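You operate a simulated robot arm through the tools that you are given. There is no shell and no other tool. Be economical: measure what you need, move in short steps, check, and stop when the job is done.

The job below is to be done with a simulated two-armed robot. You get a single attempt, and the scene is never put back.

JOB
Gauge both loose rings and drop each through its hole.
Fine: the smallest hole over the dial's reading; jaw drawn back open.

Only the result counts: the job must be done as asked and must still hold three seconds after the hand-in. Knocking over, shifting, dropping, spilling or breaking anything else fails it.

ROBOT AND FRAMES
Two 7-joint arms with two-finger parallel grippers on one trunk, on a base that drives. Base frame: it is fixed to the floor where the robot stands at the start and does not move with it; the origin is under the middle of the robot, x ahead of it, y to its left, z up. Lengths are in mm, angles in rad, forces in N, time in s.
The left shoulder is at the start at [50, 168, 1207], the right one opposite. With the tool pointing down near the work surface each hand reaches from about 200 to 660 mm from the robot's upright axis, wherever it stands, measured 20 degrees to its own side. Places, roughly: bed of the jaw gauge [700, 200, 1000]; steel sliding jaw [700, 100, 1000]; white drawer under the plate [600, 100, 900]. Payload 1.57 kg a hand.
The TCP of each hand is the grasp point between the finger pads, 30 mm short of the fingertips. In the tool frame z runs along the fingers and y along their closing line. Largest opening 80 mm; finger width 17, thickness 12; the body of the gripper, 40 by 82 mm, starts 80 mm behind the TCP.
Orientation is that of the tool frame in the base frame, as [roll, pitch, yaw] about the fixed x, y, z axes, in that order (R = Rz(yaw) Ry(pitch) Rx(roll)). With the fingers straight down and closing along the base's y, the tool's x points along the base's -x, its y along +y and its z along -z.

CONTROLS
- The arms move only by the tool play_rows. It takes "left_moves", "right_moves" or both (then of equal length, played together; a hand with none holds still); each is text: rows parted by semicolons, each of 7 numbers parted by spaces: the shift along the base's x, y, z in mm, then the turn, a rotation vector about the base's x, y, z in rad, then the opening, from 0 (shut) to 1 (fully open). In form: dx dy dz rx ry rz grip; .... A call has 1 to 10 rows; each row is the pose to reach, as a shift and turn from the pose commanded when the call began. A row lasts 0.2 s, in which the tool goes at most 50 mm and 0.15 rad; a call with a longer step from one row to the next is refused whole, and so is a gripper value outside its range. Where a pose cannot be reached the arm comes as near as it can. A force on the tool above 40 N (or 10 N above the force at the start of the call, whichever is more), or a blocked arm, ends the call early, and 0.2 s more pass. The fingers move at their own pace (about 45 mm/s each) and stop on an object; they squeeze with about 21 N. The grip force told is the motor's: it shows also when the fingers shut on nothing. Time passes only in rows, and 0.2 s behind the last, so rows that repeat a pose let the fingers close. The reply holds the time, the measured pose of the TCP, the force on the tool along the base axes, the opening and the grip force, in the units named above and with some noise, with the torque about the TCP (base axes, N m) and any sound that the robot's microphone picked up.
- Cameras (640 x 400 px; columns grow to the right, rows downward): "scene" is now at [129.1, 1.4, 1417.2]; the picture's right is [0.03, -1.00, 0.00], its down [-0.56, -0.02, -0.83] and it looks along [0.83, 0.03, -0.56] (base axes); focal length 269 px, centre (320, 200). "left" rides on the left gripper at [72, 7, -122] in its tool frame; the picture's right is [-0.09, 1.00, 0.00], its down [-0.84, -0.08, -0.54] and it looks along [-0.54, -0.05, 0.84] (tool axes); focal length 238 px, centre (320, 200). "right" rides on the right gripper at [72, -7, -122] in its tool frame; the picture's right is [0.09, 1.00, 0.00], its down [-0.84, 0.08, -0.54] and it looks along [-0.54, 0.05, 0.84] (tool axes); focal length 238 px, centre (320, 200). There is no depth. A picture from a camera that has moved, and an enlarged one, comes with that camera's place and axes in the base frame and with its lens.
- capture(camera): a new picture of that camera. It takes no simulated time.
- move_column(by): slides the trunk up (or, below 0, down) by that many mm; the arms and the scene camera ride with it, the base frame stays. It gives what a move gives, with no picture.
- drive_base(legs): drives the robot by 1 to 6 legs, each [ahead, left, turn to the left] in mm, mm and rad, along the robot's own axes; the way and the turn of a leg run together, so that a leg with both is an arc; at most 1500 mm and 3.142 rad a leg. The arms and the cameras ride along, it lands a little off, and it stops where it bumps. It gives what a move gives.
- pan_tilt(pan, tilt): turns the head with the scene camera to pan (to the left, within 1.396 rad either way) and tilt (down, from -0.506 to 1.204), counted from straight ahead of the robot. It gives what a move gives.
- close_up(camera, box): a new picture of the part [left, top, right, bottom] of that camera's present view, enlarged. It takes no simulated time.
- sign_off(): hands the job in; it is judged then, once.

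Go step by step. Nothing tells you exact positions but the pictures and the camera data: compare them with the known pose of the tool, close in by small moves and look again before you grip or let go. The budget is 120 turns and 88 pictures, counting those below and the enlarged ones. Unless the task says otherwise, let go and move clear before handing in, and close with one line.

The tools are called after "Call:" as name(argument=value, ...) on one line, values as JSON. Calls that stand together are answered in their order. play_rows: Moves the arms, as the interface text tells. Its arguments: {"type":"object","properties":{"left_moves":{"type":"string"},"right_moves":{"type":"string"}},"required":[]} The other tools are called the same way: move_column (by) slides the trunk up or down; drive_base (legs) drives the base; pan_tilt (pan, tilt) turns the head that bears the scene camera; capture (camera) takes a picture; close_up (camera, box) takes an enlarged picture of a part of a camera's view; sign_off () hands the job in.

At the start:

```text
t: 0.0
left_ee_pos: [380.0, 234.4, 1259.4]
left_tool_rot: [-3.139, 0.002, -3.139]
left_contact_force: [-0.6, 0.2, 0.1]
left_moment: [0.02, -0.02, -0.03]
left_grip_width: 79.9
left_grip_force: 0.0
right_ee_pos: [391.9, -124.7, 1220.7]
right_tool_rot: [-3.14, 0.0, 3.141]
right_contact_force: [-0.5, 0.4, 0.2]
right_moment: [-0.01, 0.0, -0.02]
right_grip_width: 80.0
right_grip_force: 0.1
trunk travel left (down, up): [-375.0, 68.0]
robot x, y, heading: [-0.7, 3.5, 0.003]
head pan, tilt: [0.031, 0.599]
```

scene: 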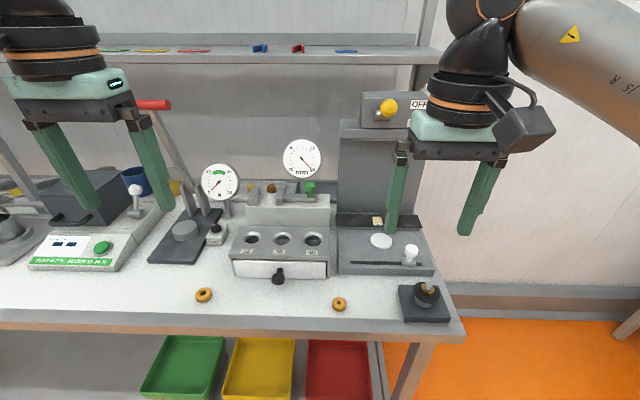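
right: 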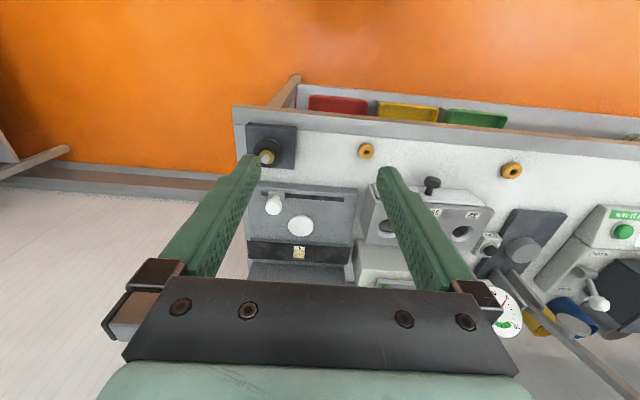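
left: 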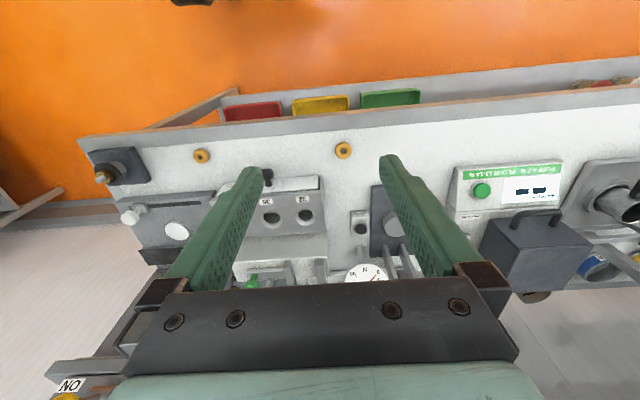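

I see two brass rings on the bench front, a plate with three holes, two dials and a device on the right. I'll look closer at the gauge parts first.

Call:
close_up(camera="scene", box=[180, 130, 340, 230])

Call:
close_up(camera="scene", box=[200, 210, 360, 310])

Call:
close_up(camera="scene", box=[320, 200, 480, 330])

Call:
close_up(camera="scene", box=[100, 170, 260, 290])

```text
4.00 times, centred on (260, 180) of scene
camera zoom: at [129.1, 1.4, 1417.2], right [0.03, -1.0, 0.0], down [-0.56, -0.02, -0.83], along [0.83, 0.03, -0.56], focal length 1075 px, centre (560, 280)
```

zoom: 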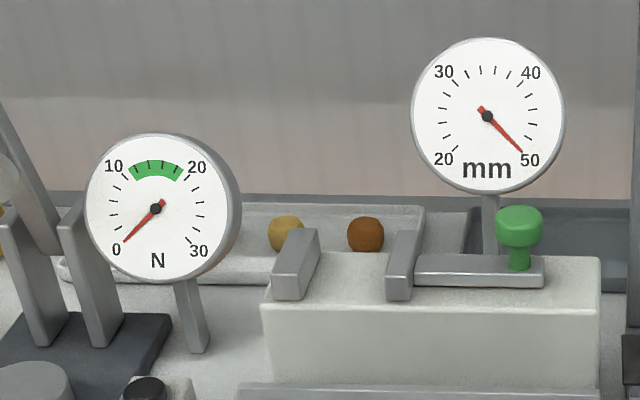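

```text
4.00 times, centred on (280, 260) of scene
camera zoom: at [129.1, 1.4, 1417.2], right [0.03, -1.0, 0.0], down [-0.56, -0.02, -0.83], along [0.83, 0.03, -0.56], focal length 1075 px, centre (480, -40)
```

zoom: 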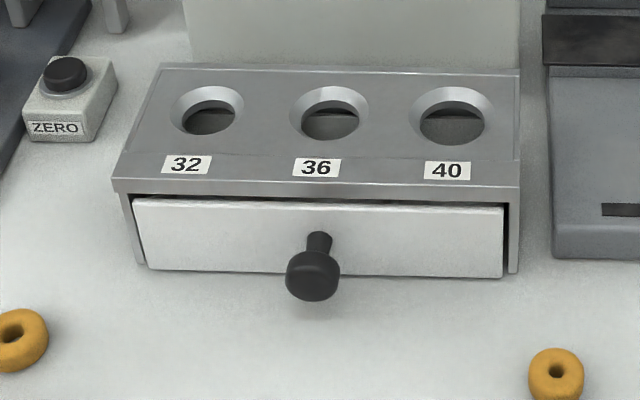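

```text
3.08 times, centred on (400, 265) of scene
camera zoom: at [129.1, 1.4, 1417.2], right [0.03, -1.0, 0.0], down [-0.56, -0.02, -0.83], along [0.83, 0.03, -0.56], focal length 827 px, centre (74, 0)
```

zoom: 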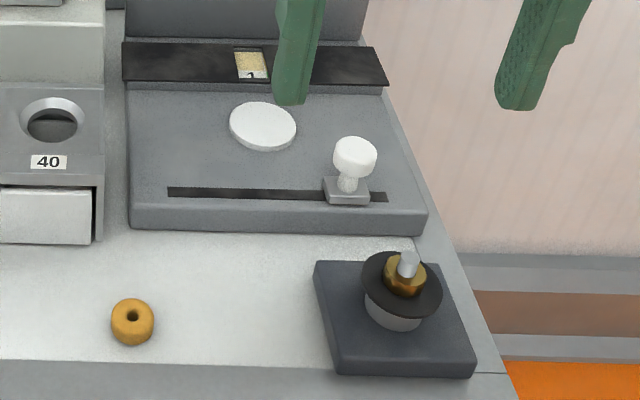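

```text
3.33 times, centred on (180, 230) of scene
camera zoom: at [129.1, 1.4, 1417.2], right [0.03, -1.0, 0.0], down [-0.56, -0.02, -0.83], along [0.83, 0.03, -0.56], focal length 896 px, centre (787, 100)
```

zoom: 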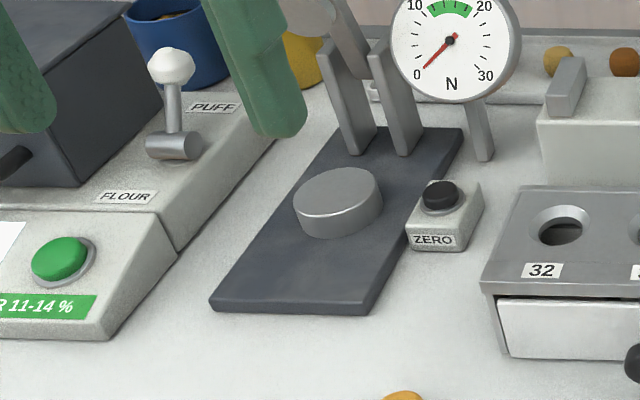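

Next I drive forward a little so the gauge comes into reach, then look from the left hand.

Call:
drive_base(legs=[[100, 0, 0]])

Call:
capture(camera="left")

Call:
capture(camera="scene")

```text
t: 1.1
left_ee_pos: [478.6, 234.7, 1258.5]
left_tool_rot: [3.141, 0.0, 3.141]
left_contact_force: [0.0, 0.4, -0.3]
left_moment: [0.0, 0.02, -0.04]
left_grip_width: 79.8
left_grip_force: 0.1
right_ee_pos: [490.4, -122.9, 1220.2]
right_tool_rot: [3.14, 0.0, 3.141]
right_contact_force: [0.3, 0.4, 1.4]
right_moment: [-0.02, 0.03, -0.02]
right_grip_width: 79.9
right_grip_force: 0.0
trunk travel left (down, up): [-375.0, 68.0]
robot x, y, heading: [96.7, -0.8, 0.001]
head pan, tilt: [0.031, 0.599]
```

```text
80 pictures are left
camera left: at [406.0, 242.4, 1382.8], right [0.09, 1.0, 0.0], down [0.84, -0.07, 0.54], along [0.54, -0.05, -0.84], focal length 238 px, centre (320, 200)
```

left: 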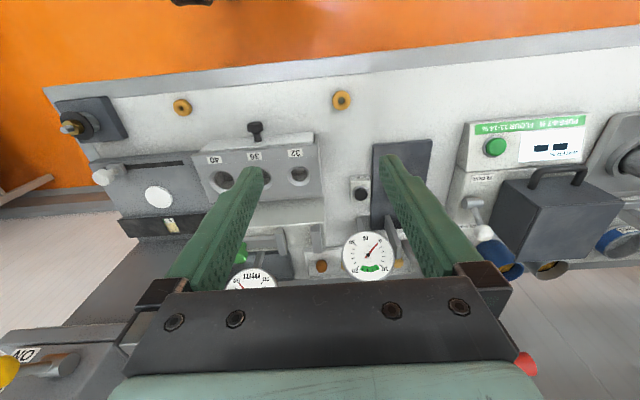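

```text
79 pictures are left
camera scene: at [227.8, 1.4, 1417.1], right [0.03, -1.0, 0.0], down [-0.56, -0.02, -0.83], along [0.83, 0.03, -0.56], focal length 269 px, centre (320, 200)
```

scene: 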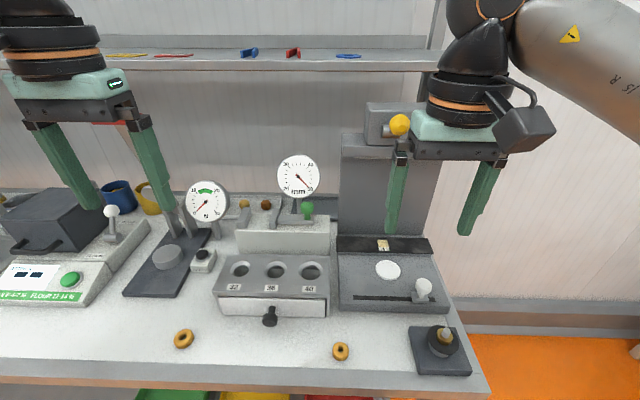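

Call:
close_up(camera="scene", box=[200, 150, 360, 250])

Call:
close_up(camera="left", box=[160, 70, 400, 220])

Call:
close_up(camera="left", box=[200, 190, 360, 290])

```text
4.00 times, centred on (280, 200) of scene
camera zoom: at [227.8, 1.4, 1417.1], right [0.03, -1.0, 0.0], down [-0.56, -0.02, -0.83], along [0.83, 0.03, -0.56], focal length 1075 px, centre (480, 200)
```

zoom: 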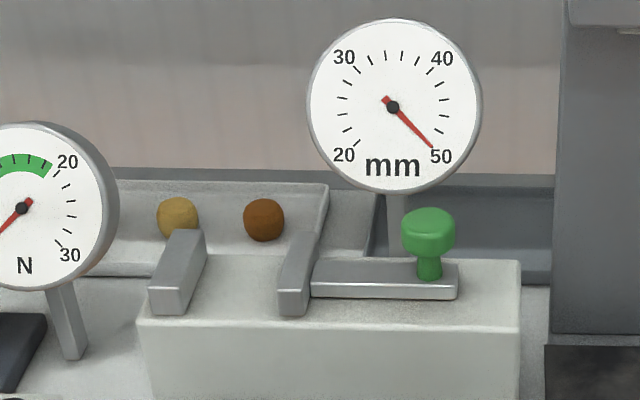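

```text
2.67 times, centred on (280, 145) of left
camera zoom: at [406.0, 242.4, 1382.8], right [0.09, 1.0, 0.0], down [0.84, -0.07, 0.54], along [0.54, -0.05, -0.84], focal length 636 px, centre (427, 347)
```

zoom: 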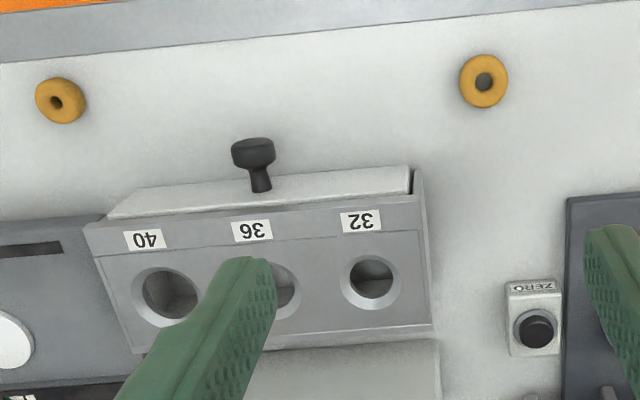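

```text
4.00 times, centred on (280, 240) of left
camera zoom: at [406.0, 242.4, 1382.8], right [0.09, 1.0, 0.0], down [0.84, -0.07, 0.54], along [0.54, -0.05, -0.84], focal length 953 px, centre (480, 40)
```

zoom: 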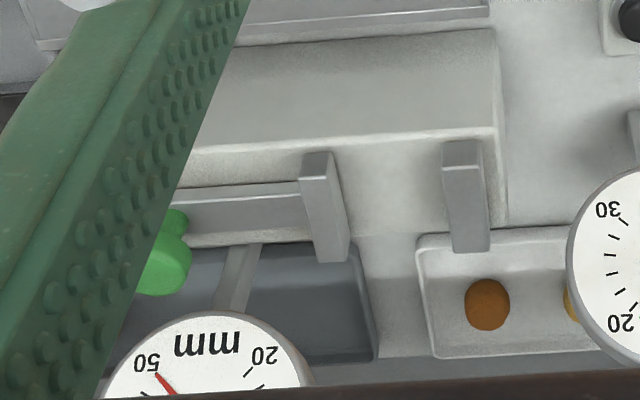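

The gauge bed top seems to be near (715–780, 166, 1000) and the left ring near (497, 273, 906). I'll turn the left hand a quarter turn, so the fingers close along x, and bring it over that ring.

Call:
play_rows(left_moves="2 4 -10 0 0 -0.15 1; 4 8 -30 0 0 -0.3 1; 6 12 -50 0 0 -0.45 1; 8 16 -75 0 0 -0.6 1; 10 20 -100 0 0 -0.75 1; 12 24 -120 0 0 -0.9 1; 14 28 -140 0 0 -1.05 1; 16 32 -160 0 0 -1.2 1; 18 36 -180 0 0 -1.35 1; 18 38 -200 0 0 -1.5 1")

Call:
play_rows(left_moves="0 0 0 0 0 -0.071 1; 0 0 0 0 0 -0.071 1")

Call:
capture(camera="left")

Call:
close_up(camera="scene", box=[100, 200, 360, 400])

```text
t: 3.3
left_ee_pos: [494.7, 273.1, 1060.0]
left_tool_rot: [3.141, 0.001, 1.642]
left_contact_force: [-0.3, 0.0, 0.6]
left_moment: [0.02, -0.03, -0.03]
left_grip_width: 80.1
left_grip_force: 0.0
right_ee_pos: [489.4, -123.1, 1221.6]
right_tool_rot: [-3.14, 0.002, -3.14]
right_contact_force: [0.4, -0.2, 0.1]
right_moment: [0.01, -0.04, 0.03]
right_grip_width: 80.2
right_grip_force: 0.0
trunk travel left (down, up): [-375.0, 68.0]
robot x, y, heading: [94.9, -0.2, 0.003]
head pan, tilt: [0.031, 0.599]
```

```text
t: 3.9
left_ee_pos: [495.0, 272.5, 1060.2]
left_tool_rot: [-3.139, 0.0, 1.574]
left_contact_force: [-0.7, 0.2, 0.3]
left_moment: [0.03, 0.02, 0.0]
left_grip_width: 80.3
left_grip_force: 0.1
right_ee_pos: [489.6, -122.3, 1220.5]
right_tool_rot: [-3.141, -0.002, -3.141]
right_contact_force: [0.3, 0.7, -0.4]
right_moment: [0.03, -0.02, 0.0]
right_grip_width: 80.0
right_grip_force: 0.2
trunk travel left (down, up): [-375.0, 68.0]
robot x, y, heading: [98.1, 3.3, 0.001]
head pan, tilt: [0.031, 0.599]
```

```text
75 pictures are left
camera left: at [501.5, 345.1, 1182.8], right [1.0, -0.09, 0.0], down [-0.08, -0.84, 0.54], along [-0.05, -0.54, -0.84], focal length 238 px, centre (320, 200)
```

left: 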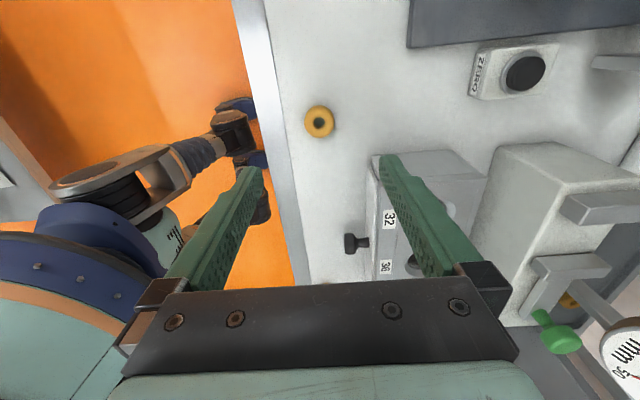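

```text
2.00 times, centred on (230, 300) of scene
camera zoom: at [226.8, 1.4, 1417.2], right [0.03, -1.0, 0.0], down [-0.56, -0.02, -0.83], along [0.83, 0.03, -0.56], focal length 538 px, centre (500, 0)
```

zoom: 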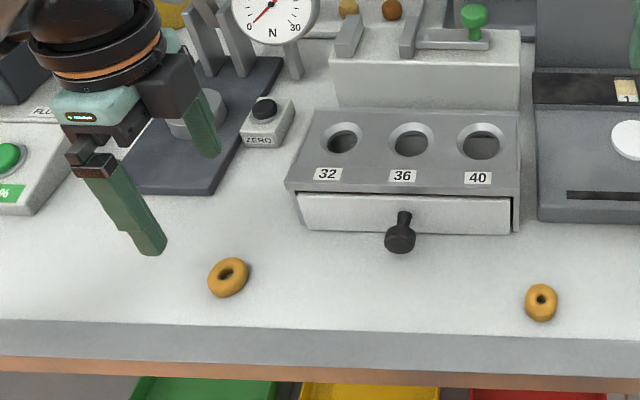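

The left hand sits over the ring. I'll descend partway and check.

Call:
play_rows(left_moves="0 0 -30 0 0 0 1; 1 0 -60 0 0 0 1; 1 0 -90 0 0 0 1; 1 0 -108 0 0 0 1")

Call:
capture(camera="left")

Call:
close_up(camera="scene", box=[130, 280, 290, 380])

```text
t: 4.9
left_ee_pos: [496.0, 274.2, 951.5]
left_tool_rot: [-3.141, 0.002, 1.571]
left_contact_force: [0.2, 0.0, 0.2]
left_moment: [0.01, -0.03, -0.01]
left_grip_width: 80.1
left_grip_force: 0.1
right_ee_pos: [489.4, -123.1, 1221.1]
right_tool_rot: [-3.142, 0.001, -3.14]
right_contact_force: [0.6, -0.8, 0.4]
right_moment: [0.0, 0.01, 0.0]
right_grip_width: 80.0
right_grip_force: 0.0
trunk travel left (down, up): [-375.0, 68.0]
robot x, y, heading: [97.0, 0.5, 0.005]
head pan, tilt: [0.031, 0.599]
```

```text
73 pictures are left
camera left: at [502.2, 347.3, 1075.2], right [1.0, -0.09, 0.0], down [-0.08, -0.84, 0.54], along [-0.05, -0.54, -0.84], focal length 238 px, centre (320, 200)
```

left: 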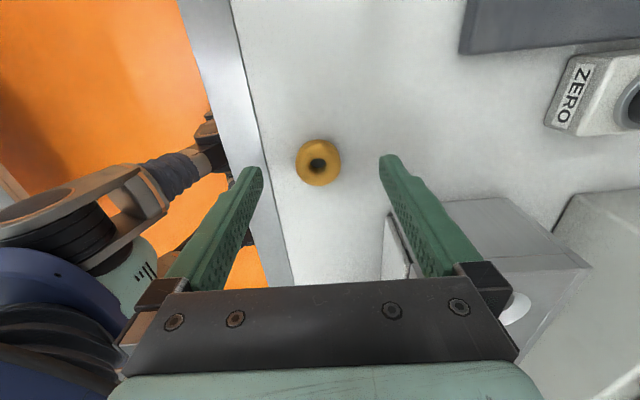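

```text
4.00 times, centred on (210, 330) of scene
camera zoom: at [226.8, 1.4, 1417.3], right [0.03, -1.0, 0.0], down [-0.56, -0.02, -0.83], along [0.83, 0.03, -0.56], focal length 1075 px, centre (760, -320)
```

zoom: 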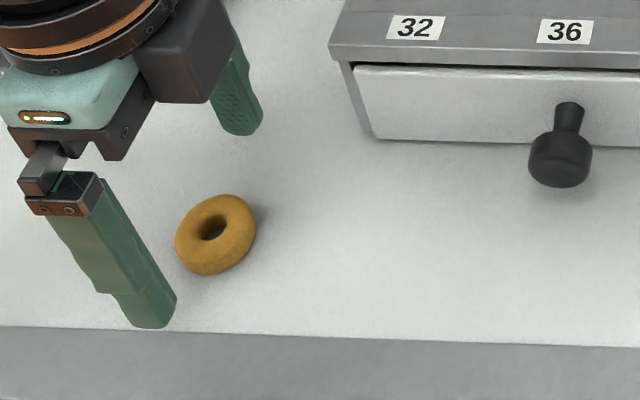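

Call:
play_rows(left_moves="-1 0 -8 0 0 0 1; -1 0 -16 0 0 0 1; -1 0 -18 0 0 0 1; -1 0 -20 0 0 0 1; -1 0 -22 0 0 0 1")

Call:
close_up(camera="scene", box=[130, 300, 258, 380])

```text
t: 6.1
left_ee_pos: [495.3, 273.3, 931.9]
left_tool_rot: [3.141, -0.001, 1.572]
left_contact_force: [0.0, -0.1, -0.2]
left_moment: [0.01, 0.04, 0.0]
left_grip_width: 79.8
left_grip_force: 0.1
right_ee_pos: [489.6, -124.2, 1220.9]
right_tool_rot: [-3.141, -0.001, 3.142]
right_contact_force: [1.0, 0.0, 0.3]
right_moment: [0.01, 0.01, 0.01]
right_grip_width: 79.9
right_grip_force: 0.1
trunk travel left (down, up): [-375.0, 68.0]
robot x, y, heading: [99.7, 0.6, 0.001]
head pan, tilt: [0.031, 0.599]
```

```text
5.00 times, centred on (194, 340) of scene
camera zoom: at [226.8, 1.4, 1417.2], right [0.03, -1.0, 0.0], down [-0.56, -0.02, -0.83], along [0.83, 0.03, -0.56], focal length 1344 px, centre (950, -500)
```

zoom: 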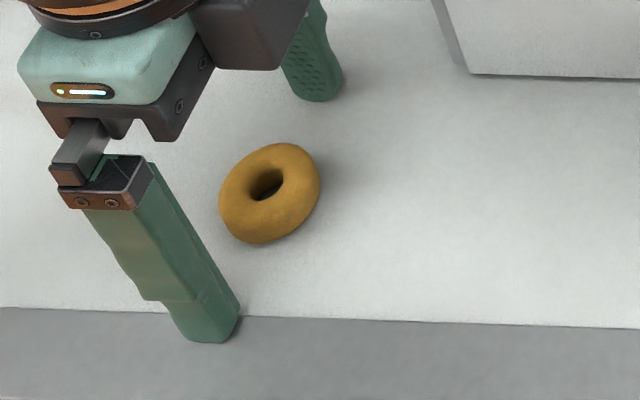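

Call:
play_rows(left_moves="0 0 -2 0 0 0 0.8; 0 0 -4 0 0 0 0.7; 0 0 -5 0 0 0 0.7; 0 0 -6 0 0 0 0.7")

Call:
close_up(camera="scene", box=[130, 300, 258, 380])

```text
t: 6.9
left_ee_pos: [494.5, 273.2, 930.0]
left_tool_rot: [3.138, 0.0, 1.571]
left_contact_force: [-9.9, -0.2, 19.3]
left_moment: [-0.03, 0.95, 0.03]
left_grip_width: 63.8
left_grip_force: 4.5
right_ee_pos: [488.3, -123.3, 1221.8]
right_tool_rot: [3.139, 0.001, -3.14]
right_contact_force: [0.8, 0.5, -0.3]
right_moment: [0.01, 0.0, -0.01]
right_grip_width: 79.9
right_grip_force: 0.0
trunk travel left (down, up): [-375.0, 68.0]
robot x, y, heading: [99.6, 0.8, 0.0]
head pan, tilt: [0.031, 0.599]
stopped in row 3 (left hand): the force on the tool passed its limit at 43 N (the readings are from after the stop); the commanded pose is now the measured one
```

```text
5.00 times, centred on (194, 340) of scene
camera zoom: at [225.0, 0.7, 1417.4], right [0.03, -1.0, 0.0], down [-0.56, -0.02, -0.83], along [0.83, 0.03, -0.56], focal length 1344 px, centre (950, -500)
```

zoom: 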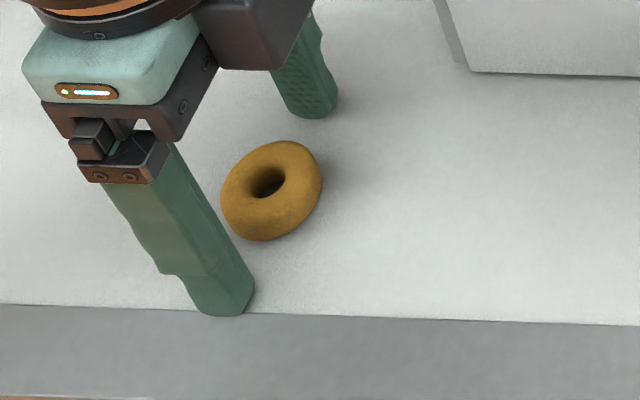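

The table is at z≈900, since the tips touch with the TCP at 930. I rise slightly and close on the ring.

Call:
play_rows(left_moves="0 0 2 0 0 0 0.7; 0 0 2 0 0 0 0.5; 0 0 2 0 0 0 0.3; 0 0 2 0 0 0 0.2; 0 0 2 0 0 0 0.1; 0 0 2 0 0 0 0.1; 0 0 2 0 0 0 0.1; 0 0 2 0 0 0 0.1")

Call:
play_rows(left_moves="0 0 10 0 0 0 0.1; 0 0 40 0 0 0 0.1")

Call:
capture(camera="left")

Call:
close_up(camera="scene", box=[130, 280, 258, 360])

```text
t: 8.7
left_ee_pos: [495.8, 274.9, 930.6]
left_tool_rot: [3.139, 0.001, 1.573]
left_contact_force: [0.1, -0.5, -1.4]
left_moment: [0.03, -0.01, 0.0]
left_grip_width: 31.9
left_grip_force: 12.2
right_ee_pos: [489.8, -122.5, 1221.1]
right_tool_rot: [3.141, 0.0, -3.14]
right_contact_force: [-1.0, -0.6, -0.3]
right_moment: [0.0, 0.02, 0.01]
right_grip_width: 80.2
right_grip_force: 0.1
trunk travel left (down, up): [-375.0, 68.0]
robot x, y, heading: [98.3, -0.7, -0.003]
head pan, tilt: [0.031, 0.599]
```

```text
t: 9.3
left_ee_pos: [496.0, 274.9, 970.5]
left_tool_rot: [3.138, -0.001, 1.573]
left_contact_force: [0.0, 0.3, -0.3]
left_moment: [0.01, -0.03, 0.02]
left_grip_width: 32.1
left_grip_force: 12.0
right_ee_pos: [489.0, -123.1, 1221.7]
right_tool_rot: [3.141, 0.0, -3.141]
right_contact_force: [0.3, -0.3, 0.0]
right_moment: [-0.01, 0.02, -0.01]
right_grip_width: 79.8
right_grip_force: 0.0
trunk travel left (down, up): [-375.0, 68.0]
robot x, y, heading: [97.1, 1.3, -0.0]
head pan, tilt: [0.031, 0.599]
```

```text
69 pictures are left
camera left: at [502.4, 347.0, 1094.3], right [1.0, -0.09, 0.0], down [-0.08, -0.84, 0.54], along [-0.05, -0.54, -0.84], focal length 238 px, centre (320, 200)
```

left: 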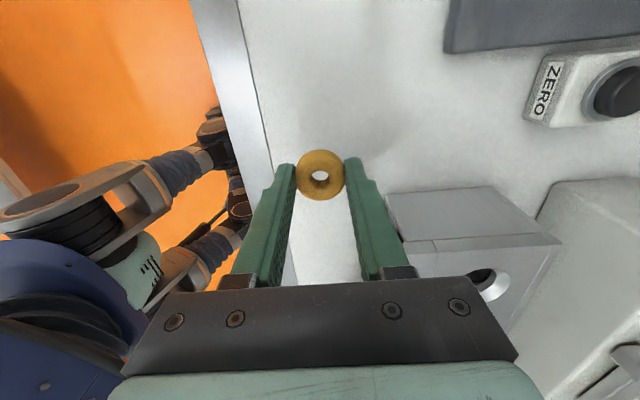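

```text
5.00 times, centred on (194, 320) of scene
camera zoom: at [226.6, 1.4, 1417.2], right [0.03, -1.0, 0.0], down [-0.56, -0.02, -0.83], along [0.83, 0.03, -0.56], focal length 1344 px, centre (950, -400)
```

zoom: 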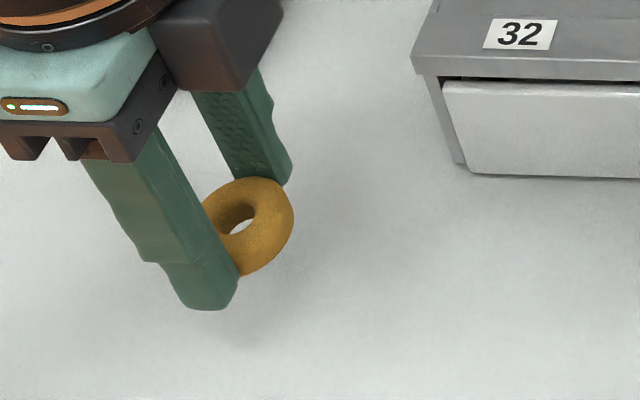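

The ring is held. I lift it and travel over to the gauge bed.

Call:
play_rows(left_moves="0 0 45 0 0 0 0.1; 0 0 90 0 0 0 0.1; 25 -10 125 0 0 0 0.1; 65 -30 130 0 0 0 0.1; 105 -50 130 0 0 0 0.1; 145 -70 130 0 0 0 0.1; 180 -85 130 0 0 0 0.1; 210 -100 130 0 0 0 0.1; 230 -107 130 0 0 0 0.1")

Call:
capture(camera="left")

Call:
capture(camera="scene")

```text
t: 11.3
left_ee_pos: [716.9, 172.5, 1097.7]
left_tool_rot: [3.136, 0.001, 1.57]
left_contact_force: [-0.8, 0.6, -0.2]
left_moment: [-0.02, 0.02, 0.01]
left_grip_width: 32.0
left_grip_force: 12.4
left hand out of reach, approached as far as the arm can: row 9
right_ee_pos: [489.5, -122.6, 1221.3]
right_tool_rot: [-3.14, -0.001, 3.141]
right_contact_force: [0.5, 0.1, -0.2]
right_moment: [-0.01, 0.0, -0.01]
right_grip_width: 80.0
right_grip_force: 0.0
trunk travel left (down, up): [-375.0, 68.0]
robot x, y, heading: [92.3, -3.3, -0.001]
head pan, tilt: [0.031, 0.599]
```

```text
67 pictures are left
camera left: at [722.7, 245.2, 1221.8], right [1.0, -0.09, 0.01], down [-0.08, -0.84, 0.54], along [-0.05, -0.54, -0.84], focal length 238 px, centre (320, 200)
```

left: 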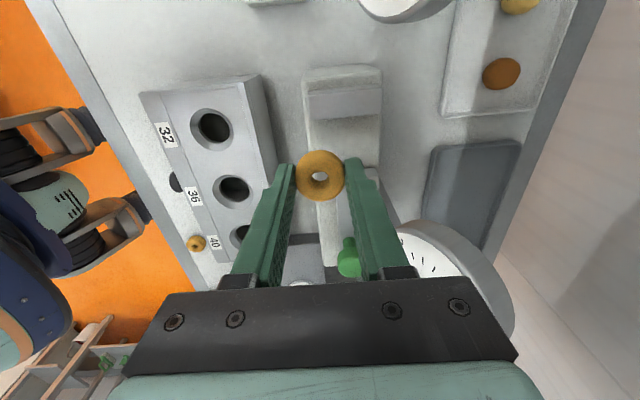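

```text
66 pictures are left
camera scene: at [226.7, 2.7, 1417.2], right [0.03, -1.0, 0.0], down [-0.56, -0.02, -0.83], along [0.83, 0.03, -0.56], focal length 269 px, centre (320, 200)
```

scene: 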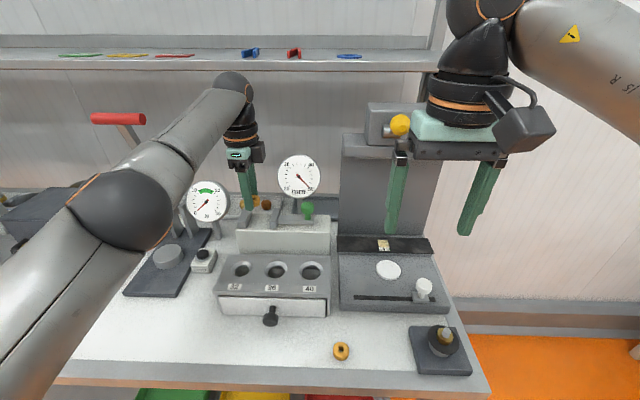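

The fixed jaw's inner face lies at y≈194, x 708–768. The arm is at its reach limit, so I drive forward slightly.

Call:
drive_base(legs=[[35, 0, 0]])

```text
t: 12.2
left_ee_pos: [751.3, 172.4, 1097.9]
left_tool_rot: [3.139, 0.0, 1.572]
left_contact_force: [0.5, -0.4, 0.2]
left_moment: [-0.03, 0.03, -0.02]
left_grip_width: 31.9
left_grip_force: 12.3
right_ee_pos: [526.4, -122.0, 1219.8]
right_tool_rot: [-3.14, 0.002, -3.141]
right_contact_force: [-0.4, -0.4, -0.5]
right_moment: [0.01, 0.01, 0.01]
right_grip_width: 80.1
right_grip_force: 0.2
trunk travel left (down, up): [-375.0, 68.0]
robot x, y, heading: [132.3, -1.3, 0.003]
head pan, tilt: [0.031, 0.599]
```

Call:
play_rows(left_moves="-7 -2 0 0 0 0 0.1; -14 -3 -15 0 0 0 0.1; -14 -3 -35 0 0 0 0.1; -14 -3 -45 0 0 0 0.1")

Call:
capture(camera="left")

Call:
close_up(camera="scene", box=[180, 140, 340, 240])

```text
t: 13.2
left_ee_pos: [734.9, 169.2, 1054.3]
left_tool_rot: [3.138, 0.0, 1.573]
left_contact_force: [0.9, -0.1, -0.4]
left_moment: [0.03, -0.03, -0.02]
left_grip_width: 32.3
left_grip_force: 12.1
right_ee_pos: [523.4, -122.3, 1221.9]
right_tool_rot: [-3.141, 0.0, -3.141]
right_contact_force: [0.7, 0.4, -0.2]
right_moment: [-0.01, -0.02, -0.01]
right_grip_width: 80.1
right_grip_force: 0.0
trunk travel left (down, up): [-375.0, 68.0]
robot x, y, heading: [131.9, 1.1, 0.004]
head pan, tilt: [0.031, 0.599]
```

```text
65 pictures are left
camera left: at [741.7, 242.1, 1177.5], right [1.0, -0.09, 0.0], down [-0.08, -0.84, 0.54], along [-0.05, -0.54, -0.84], focal length 238 px, centre (320, 200)
```

left: 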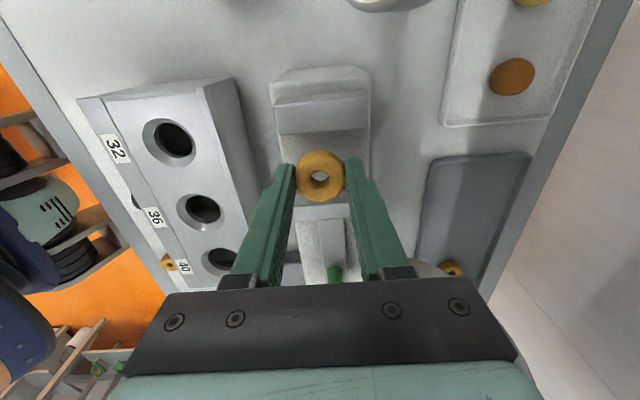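

```text
4.00 times, centred on (260, 190) of scene
camera zoom: at [261.4, 1.7, 1417.3], right [0.03, -1.0, 0.0], down [-0.56, -0.02, -0.83], along [0.83, 0.03, -0.56], focal length 1075 px, centre (560, 240)
```

zoom: 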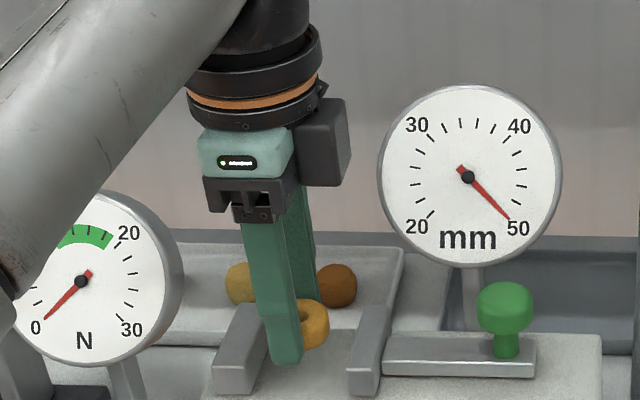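

The gap runs y≈139–194 and the ring sits near y 169. I shift 3 mm toward the middle and lower until contact.

Call:
play_rows(left_moves="0 -3 -8 0 0 0 0.1; 0 -3 -14 0 0 0 0.1; 0 -3 -17 0 0 0 0.1; 0 -3 -19 0 0 0 0.1; 0 -3 -21 0 0 0 0.1; 0 -3 -23 0 0 0 0.1; 0 -3 -25 0 0 0 0.1; 0 -3 -27 0 0 0 0.1; 0 -3 -29 0 0 0 0.1")

Call:
close_up(camera="scene", box=[180, 140, 340, 240])

```text
t: 15.2
left_ee_pos: [736.4, 166.3, 1029.6]
left_tool_rot: [3.128, -0.001, 1.573]
left_contact_force: [-0.8, 4.3, 30.6]
left_moment: [0.12, 0.76, 0.02]
left_grip_width: 32.1
left_grip_force: 12.1
right_ee_pos: [521.0, -124.0, 1222.7]
right_tool_rot: [-3.141, 0.004, -3.14]
right_contact_force: [-0.5, -0.1, -0.1]
right_moment: [0.03, -0.01, -0.02]
right_grip_width: 79.8
right_grip_force: 0.0
trunk travel left (down, up): [-375.0, 68.0]
robot x, y, heading: [130.3, -2.0, -0.002]
head pan, tilt: [0.031, 0.599]
```

```text
4.00 times, centred on (260, 190) of scene
camera zoom: at [257.9, 1.4, 1418.1], right [0.03, -1.0, 0.0], down [-0.56, -0.02, -0.83], along [0.83, 0.03, -0.56], focal length 1075 px, centre (560, 240)
```

zoom: 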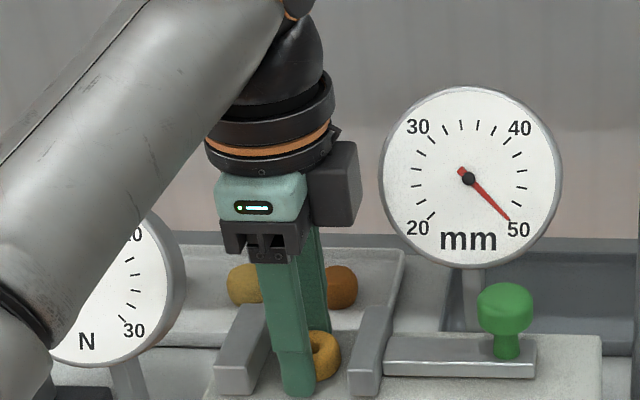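

Call:
play_rows(left_moves="0 0 4 0 0 0 0.1; 0 0 4 0 0 0 0.45; 0 0 4 0 0 0 0.55; 0 0 4 0 0 0 0.65; 0 0 4 0 0 0 0.7; 0 0 10 0 0 0 0.7; 0 0 40 0 0 0 0.7; 0 0 60 0 0 0 0.7")

Call:
capture(camera="left")

Call:
close_up(camera="scene", box=[180, 140, 340, 240])

```text
t: 17.0
left_ee_pos: [735.9, 163.8, 1083.4]
left_tool_rot: [3.14, 0.0, 1.572]
left_contact_force: [-0.2, 1.0, 0.2]
left_moment: [0.0, 0.04, 0.02]
left_grip_width: 56.0
left_grip_force: 0.2
right_ee_pos: [524.7, -122.8, 1221.3]
right_tool_rot: [-3.141, -0.001, 3.141]
right_contact_force: [0.1, -0.5, 0.3]
right_moment: [0.0, -0.01, 0.0]
right_grip_width: 80.2
right_grip_force: 0.0
trunk travel left (down, up): [-375.0, 68.0]
robot x, y, heading: [133.2, 2.1, -0.002]
head pan, tilt: [0.031, 0.599]
```

```text
62 pictures are left
camera left: at [743.8, 237.1, 1206.4], right [1.0, -0.09, 0.0], down [-0.08, -0.84, 0.54], along [-0.05, -0.54, -0.84], focal length 238 px, centre (320, 200)
```

left: 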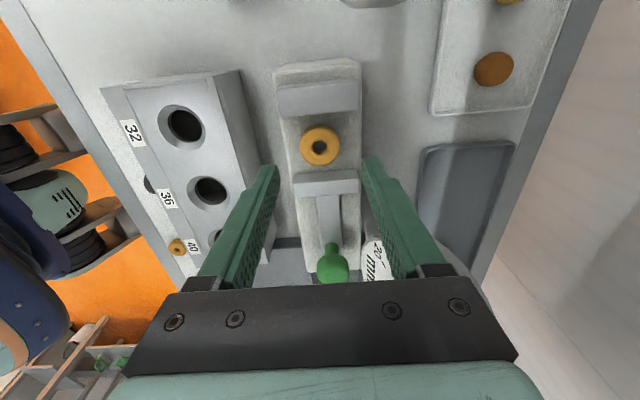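

```text
4.00 times, centred on (260, 190) of scene
camera zoom: at [261.4, 1.5, 1417.2], right [0.03, -1.0, 0.0], down [-0.56, -0.02, -0.83], along [0.83, 0.03, -0.56], focal length 1075 px, centre (560, 240)
```

zoom: 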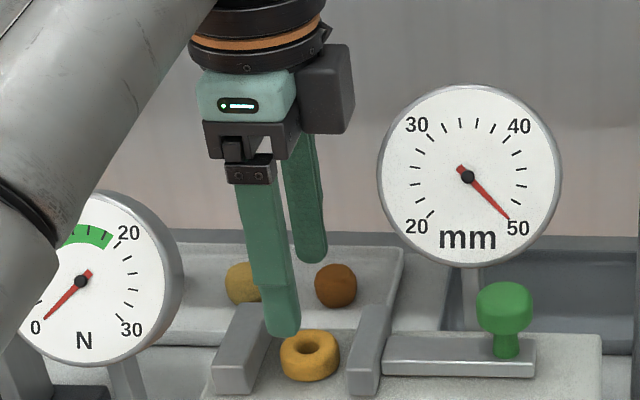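

The ring rests on the bed between the jaws. I pull the left hand back and bring the right hand, tilted forward, in front of the green knob at about (743, 53, 1045).

Call:
play_rows(left_moves="0 0 30 0 0 0 0.7; 0 0 70 0 0 0 0.7; -30 20 80 0 0 0 0.7; -70 45 80 0 0 0 0.7; -110 70 80 0 0 0 0.7; -140 100 80 0 0 0 0.7; -160 120 80 0 0 0 0.7; -160 120 80 0 0 0 0.7; -160 120 80 0 0 0 0.7; -160 120 80 0 0 0 0.7", right_moves="0 0 0 0 -0.15 0 0.65; 10 10 0 0 -0.3 0 0.65; 25 30 -10 0 -0.45 0 0.65; 40 55 -25 0 -0.6 0 0.65; 60 80 -45 0 -0.6 0 0.65; 80 105 -65 0 -0.6 0 0.65; 100 130 -90 0 -0.6 0 0.65; 120 155 -115 0 -0.6 0 0.65; 135 170 -135 0 -0.6 0 0.65; 150 176 -141 0 -0.6 0 0.65")

Call:
capture(camera="right")

Call:
capture(camera="scene")

```text
t: 19.2
left_ee_pos: [735.4, 222.4, 1178.6]
left_tool_rot: [3.117, -0.009, 1.569]
left_contact_force: [-0.1, -0.5, 0.4]
left_moment: [0.02, 0.03, -0.01]
left_grip_width: 55.9
left_grip_force: 0.1
left hand out of reach, approached as far as the arm can: row 3, 4, 5, 6, 7, 8, 9, 10
right_ee_pos: [674.9, 51.4, 1082.5]
right_tool_rot: [3.142, 0.601, -3.141]
right_contact_force: [0.3, -0.5, 0.6]
right_moment: [0.02, 0.0, -0.03]
right_grip_width: 52.2
right_grip_force: 0.1
trunk travel left (down, up): [-375.0, 68.0]
robot x, y, heading: [130.6, -2.0, 0.002]
head pan, tilt: [0.031, 0.599]
```

```text
60 pictures are left
camera right: at [547.3, 43.9, 1140.9], right [-0.08, 1.0, -0.05], down [0.38, 0.08, 0.92], along [0.92, 0.05, -0.39], focal length 238 px, centre (320, 200)
```

right: 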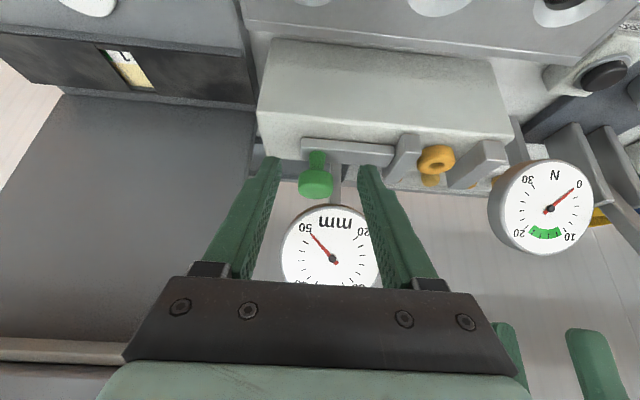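

```text
59 pictures are left
camera scene: at [261.7, 1.4, 1417.2], right [0.03, -1.0, 0.0], down [-0.56, -0.02, -0.83], along [0.83, 0.03, -0.56], focal length 269 px, centre (320, 200)
```

scene: 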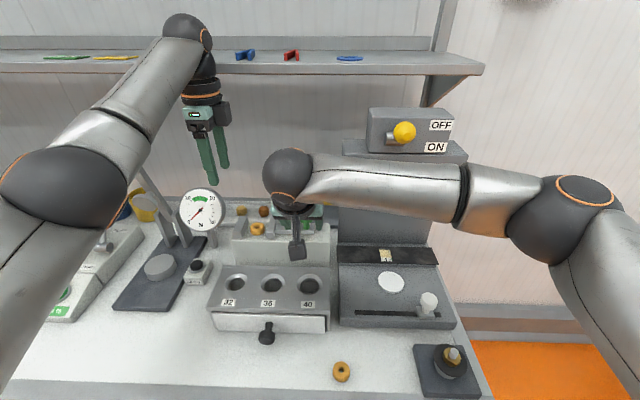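

Call:
play_rows(right_moves="0 -1 -20 0 0 0 0.65; 10 -1 -36 0 0 0 0.65; 35 -1 -36 0 0 0 0.65; 55 -1 -36 0 0 0 0.65; 63 -1 -36 0 0 0 0.65")

Call:
capture(camera="right")

```text
t: 20.4
left_ee_pos: [734.7, 221.4, 1178.3]
left_tool_rot: [3.117, -0.01, 1.569]
left_contact_force: [-0.6, 0.0, -0.1]
left_moment: [0.0, 0.01, 0.01]
left_grip_width: 55.9
left_grip_force: 0.1
right_ee_pos: [737.3, 50.6, 1044.3]
right_tool_rot: [-3.14, 0.599, -3.14]
right_contact_force: [0.3, 0.1, -0.5]
right_moment: [-0.01, -0.01, -0.01]
right_grip_width: 51.9
right_grip_force: 0.1
trunk travel left (down, up): [-375.0, 68.0]
robot x, y, heading: [132.6, 0.9, -0.003]
head pan, tilt: [0.031, 0.599]
```

```text
58 pictures are left
camera right: at [610.8, 43.7, 1105.3], right [-0.08, 1.0, -0.05], down [0.38, 0.08, 0.92], along [0.92, 0.05, -0.39], focal length 238 px, centre (320, 200)
```

right: 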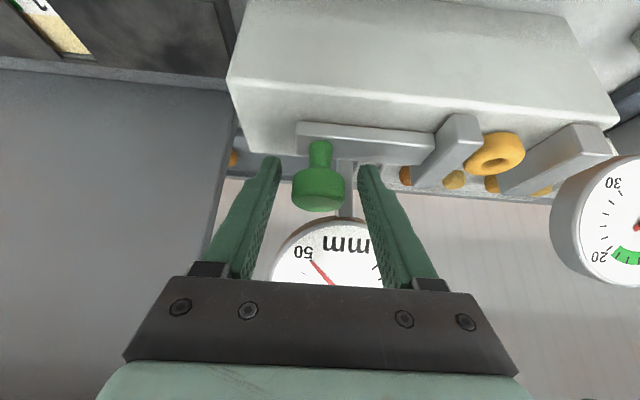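

Call:
play_rows(right_moves="0 0 0 0 0 0 0.4; 0 0 0 0 0 0 0.3; 0 0 0 0 0 0 0.3; 0 0 0 0 0 0 0.2; 0 0 0 0 0 0 0.2")

Call:
play_rows(right_moves="0 3 0 0 0 0 0.2; 0 6 0 0 0 0 0.2; 0 9 0 0 0 0 0.2; 0 11 0 0 0 0 0.2; 0 13 0 0 0 0 0.2; 0 15 0 0 0 0 0.2; 0 16 0 0 0 0 0.2")

Call:
capture(camera="right")

```text
t: 21.6
left_ee_pos: [735.3, 221.3, 1178.1]
left_tool_rot: [3.114, -0.007, 1.569]
left_contact_force: [-0.7, -0.6, 0.5]
left_moment: [0.02, -0.01, 0.02]
left_grip_width: 56.4
left_grip_force: 0.0
right_ee_pos: [737.7, 51.4, 1044.7]
right_tool_rot: [-3.141, 0.6, -3.14]
right_contact_force: [0.3, 0.2, -0.3]
right_moment: [0.01, -0.08, 0.01]
right_grip_width: 30.6
right_grip_force: 40.0
trunk travel left (down, up): [-375.0, 68.0]
robot x, y, heading: [134.1, -2.1, 0.0]
head pan, tilt: [0.031, 0.599]
```

```text
t: 23.2
left_ee_pos: [736.5, 222.0, 1178.5]
left_tool_rot: [3.117, -0.008, 1.569]
left_contact_force: [0.2, -1.1, -0.1]
left_moment: [0.03, 0.0, 0.0]
left_grip_width: 55.9
left_grip_force: 0.1
right_ee_pos: [737.9, 67.6, 1044.8]
right_tool_rot: [-3.141, 0.605, 3.141]
right_contact_force: [7.4, 0.0, 11.6]
right_moment: [0.07, -0.39, -0.23]
right_grip_width: 31.1
right_grip_force: 39.2
trunk travel left (down, up): [-375.0, 68.0]
robot x, y, heading: [137.3, -1.1, 0.004]
head pan, tilt: [0.031, 0.599]
```

```text
57 pictures are left
camera right: at [610.3, 60.5, 1104.6], right [-0.08, 1.0, -0.05], down [0.38, 0.08, 0.92], along [0.92, 0.05, -0.38], focal length 238 px, centre (320, 200)
```

right: 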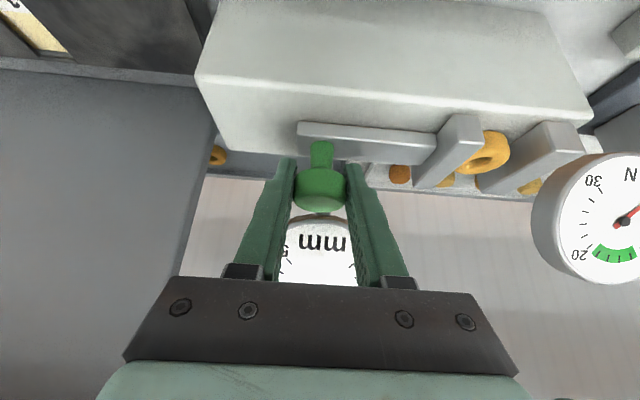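

The jaw has moved about 16 mm and nearly meets the ring. I continue gently.

Call:
play_rows(right_moves="0 1 0 0 0 0 0.2; 0 2 0 0 0 0 0.2; 0 3 0 0 0 0 0.2; 0 4 0 0 0 0 0.2; 0 5 0 0 0 0 0.2; 0 6 0 0 0 0 0.2; 0 7 0 0 0 0 0.2; 0 8 0 0 0 0 0.2")

Call:
close_up(camera="right", box=[240, 90, 560, 290])

Call:
close_up(camera="scene", box=[180, 140, 340, 240])

```text
t: 25.0
left_ee_pos: [735.5, 219.5, 1180.0]
left_tool_rot: [3.115, -0.011, 1.569]
left_contact_force: [0.5, -0.6, 0.5]
left_moment: [0.0, -0.02, -0.01]
left_grip_width: 56.1
left_grip_force: 0.1
right_ee_pos: [738.7, 73.0, 1044.4]
right_tool_rot: [-3.139, 0.601, 3.139]
right_contact_force: [-2.7, -12.2, 9.2]
right_moment: [-0.24, -0.49, 0.0]
right_grip_width: 30.8
right_grip_force: 40.2
trunk travel left (down, up): [-375.0, 68.0]
robot x, y, heading: [136.8, -5.5, 0.003]
head pan, tilt: [0.031, 0.599]
```

```text
2.00 times, centred on (400, 190) of right
camera zoom: at [610.5, 67.2, 1105.1], right [-0.07, 1.0, -0.06], down [0.38, 0.08, 0.92], along [0.92, 0.04, -0.39], focal length 477 px, centre (160, 220)
```

zoom: 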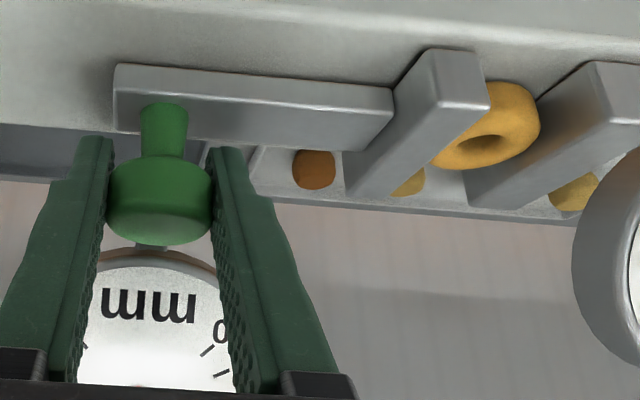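

```text
4.00 times, centred on (260, 190) of scene
camera zoom: at [259.9, -0.5, 1417.4], right [0.03, -1.0, 0.0], down [-0.56, -0.02, -0.83], along [0.83, 0.03, -0.56], focal length 1075 px, centre (560, 240)
```

zoom: 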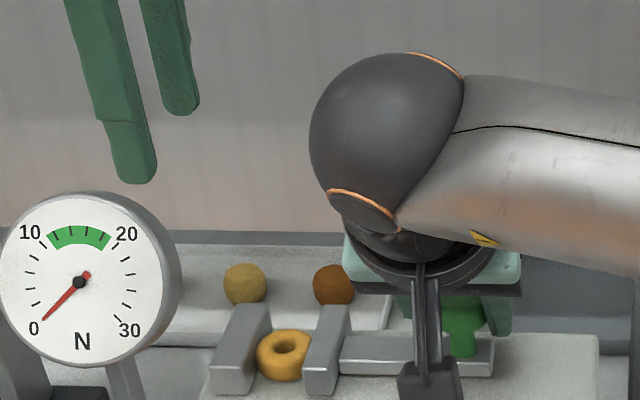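

Call:
play_rows(right_moves="0 2 0 0 0 0 0.2; 0 4 0 0 0 0 0.2; 0 5 0 0 0 0 0.2; 0 5 0 0 0 0 0.2")

Call:
close_up(camera="scene", box=[220, 200, 300, 250])

```text
t: 26.0
left_ee_pos: [733.7, 218.3, 1180.7]
left_tool_rot: [3.115, -0.013, 1.568]
left_contact_force: [-0.2, 0.0, 0.8]
left_moment: [0.01, 0.01, -0.01]
left_grip_width: 56.4
left_grip_force: 0.0
right_ee_pos: [739.6, 73.1, 1043.8]
right_tool_rot: [-3.136, 0.599, 3.131]
right_contact_force: [-5.5, -31.0, 9.1]
right_moment: [-0.21, -0.43, -0.08]
right_grip_width: 31.0
right_grip_force: 39.4
trunk travel left (down, up): [-375.0, 68.0]
robot x, y, heading: [131.7, -1.0, -0.002]
head pan, tilt: [0.031, 0.599]
```

```text
8.00 times, centred on (260, 225) of scene
camera zoom: at [259.5, -2.9, 1417.5], right [0.03, -1.0, 0.0], down [-0.56, -0.01, -0.83], along [0.83, 0.03, -0.56], focal length 2150 px, centre (800, 0)
```

zoom: 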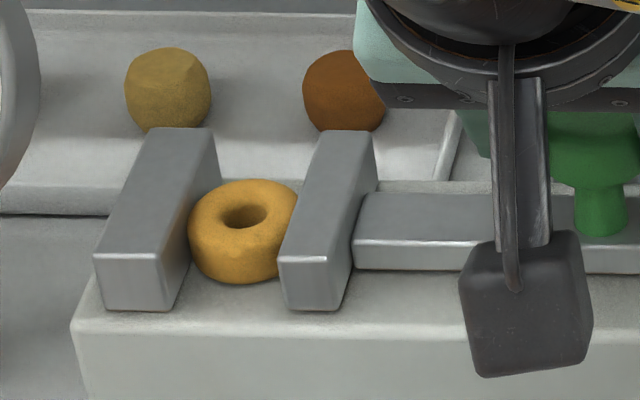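

Held firm at 31 N, the jaw is on the ring. I release the knob, back out and read the dial.

Call:
play_rows(right_moves="0 3 0 0 0 0 0.4; 0 1 0 0 0 0 0.65; 0 0 0 0 0 0 0.65; 0 0 0 0 0 0 0.65; -20 0 0 0 0 0 0.65; -50 0 0 0 0 0 0.65; -80 0 10 0 0 0 0.65")

Call:
capture(camera="right")

```text
t: 27.6
left_ee_pos: [735.1, 222.7, 1179.5]
left_tool_rot: [3.116, -0.009, 1.569]
left_contact_force: [-0.5, 1.1, 0.2]
left_moment: [0.0, 0.0, -0.02]
left_grip_width: 56.0
left_grip_force: 0.1
right_ee_pos: [658.8, 80.8, 1055.0]
right_tool_rot: [-3.141, 0.602, -3.141]
right_contact_force: [0.2, -0.3, -0.5]
right_moment: [-0.01, 0.01, 0.01]
right_grip_width: 52.0
right_grip_force: 0.1
trunk travel left (down, up): [-375.0, 68.0]
robot x, y, heading: [132.6, 2.0, -0.004]
head pan, tilt: [0.031, 0.599]
```

```text
53 pictures are left
camera right: at [530.6, 73.9, 1114.9], right [-0.08, 1.0, -0.05], down [0.38, 0.08, 0.92], along [0.92, 0.05, -0.39], focal length 238 px, centre (320, 200)
```

right: 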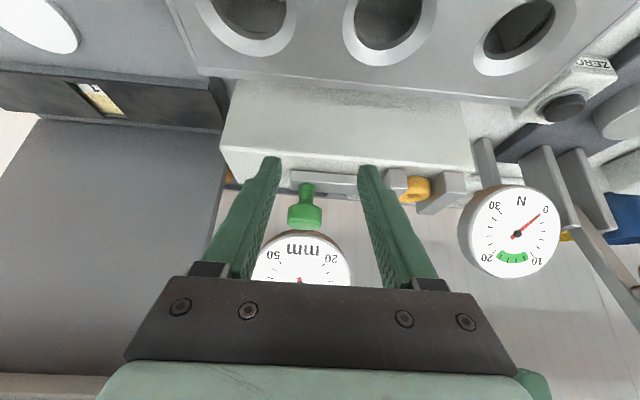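

Call:
play_rows(right_moves="-30 0 10 0 0 0 0.65; -60 -30 20 0 0 0 0.65; -80 -70 30 0 0 0 0.65; -90 -110 30 0 0 0 0.65; -90 -140 30 0 0 0 0.65")

Call:
close_up(camera="scene", box=[220, 140, 348, 240])

```text
t: 28.8
left_ee_pos: [735.4, 220.9, 1179.0]
left_tool_rot: [3.118, -0.008, 1.569]
left_contact_force: [0.7, -0.2, 0.4]
left_moment: [0.01, 0.0, -0.01]
left_grip_width: 56.1
left_grip_force: 0.1
right_ee_pos: [568.7, -58.3, 1086.7]
right_tool_rot: [3.141, 0.6, -3.14]
right_contact_force: [1.1, 0.9, 0.1]
right_moment: [0.01, -0.02, -0.03]
right_grip_width: 51.9
right_grip_force: 0.1
trunk travel left (down, up): [-375.0, 68.0]
robot x, y, heading: [128.3, 1.2, 0.003]
head pan, tilt: [0.031, 0.599]
```

```text
4.00 times, centred on (284, 190) of scene
camera zoom: at [261.3, 0.9, 1417.3], right [0.03, -1.0, 0.0], down [-0.56, -0.02, -0.83], along [0.83, 0.03, -0.56], focal length 1075 px, centre (464, 240)
```

zoom: 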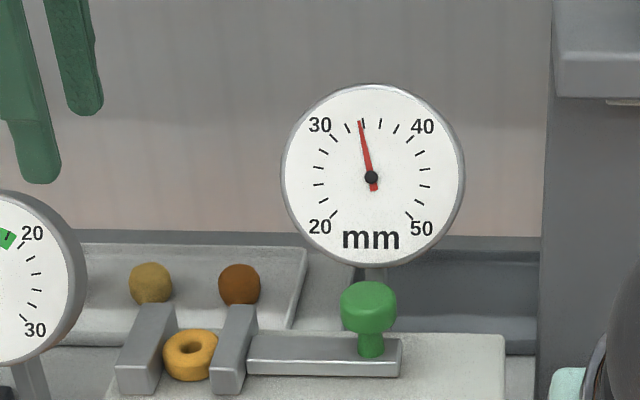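

Call:
close_up(camera="scene", box=[244, 210, 292, 240])

Call:
close_up(camera="scene", box=[288, 158, 336, 208])

```text
13.33 times, centred on (268, 225) of scene
camera zoom: at [261.3, 0.9, 1417.3], right [0.03, -1.0, 0.0], down [-0.56, -0.02, -0.83], along [0.83, 0.03, -0.56], focal length 3584 px, centre (1013, -133)
```

zoom: 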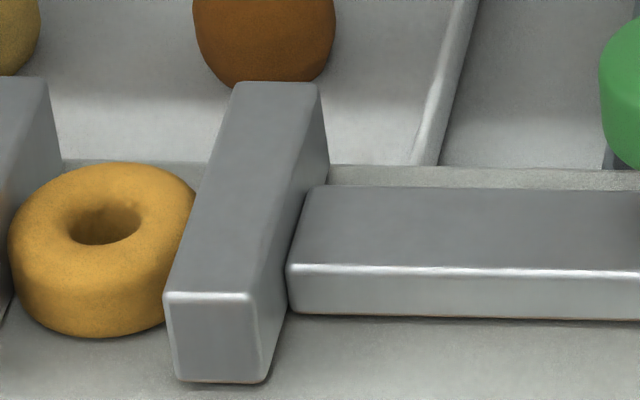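

```text
8.00 times, centred on (312, 183) of scene
camera zoom: at [261.3, 0.9, 1417.3], right [0.03, -1.0, 0.0], down [-0.56, -0.02, -0.83], along [0.83, 0.03, -0.56], focal length 2150 px, centre (384, 336)
```

zoom: 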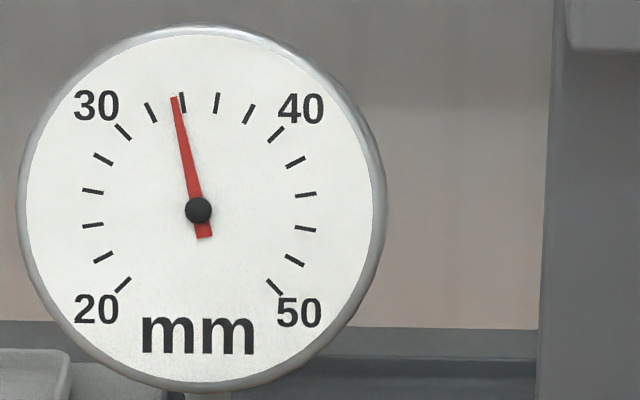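

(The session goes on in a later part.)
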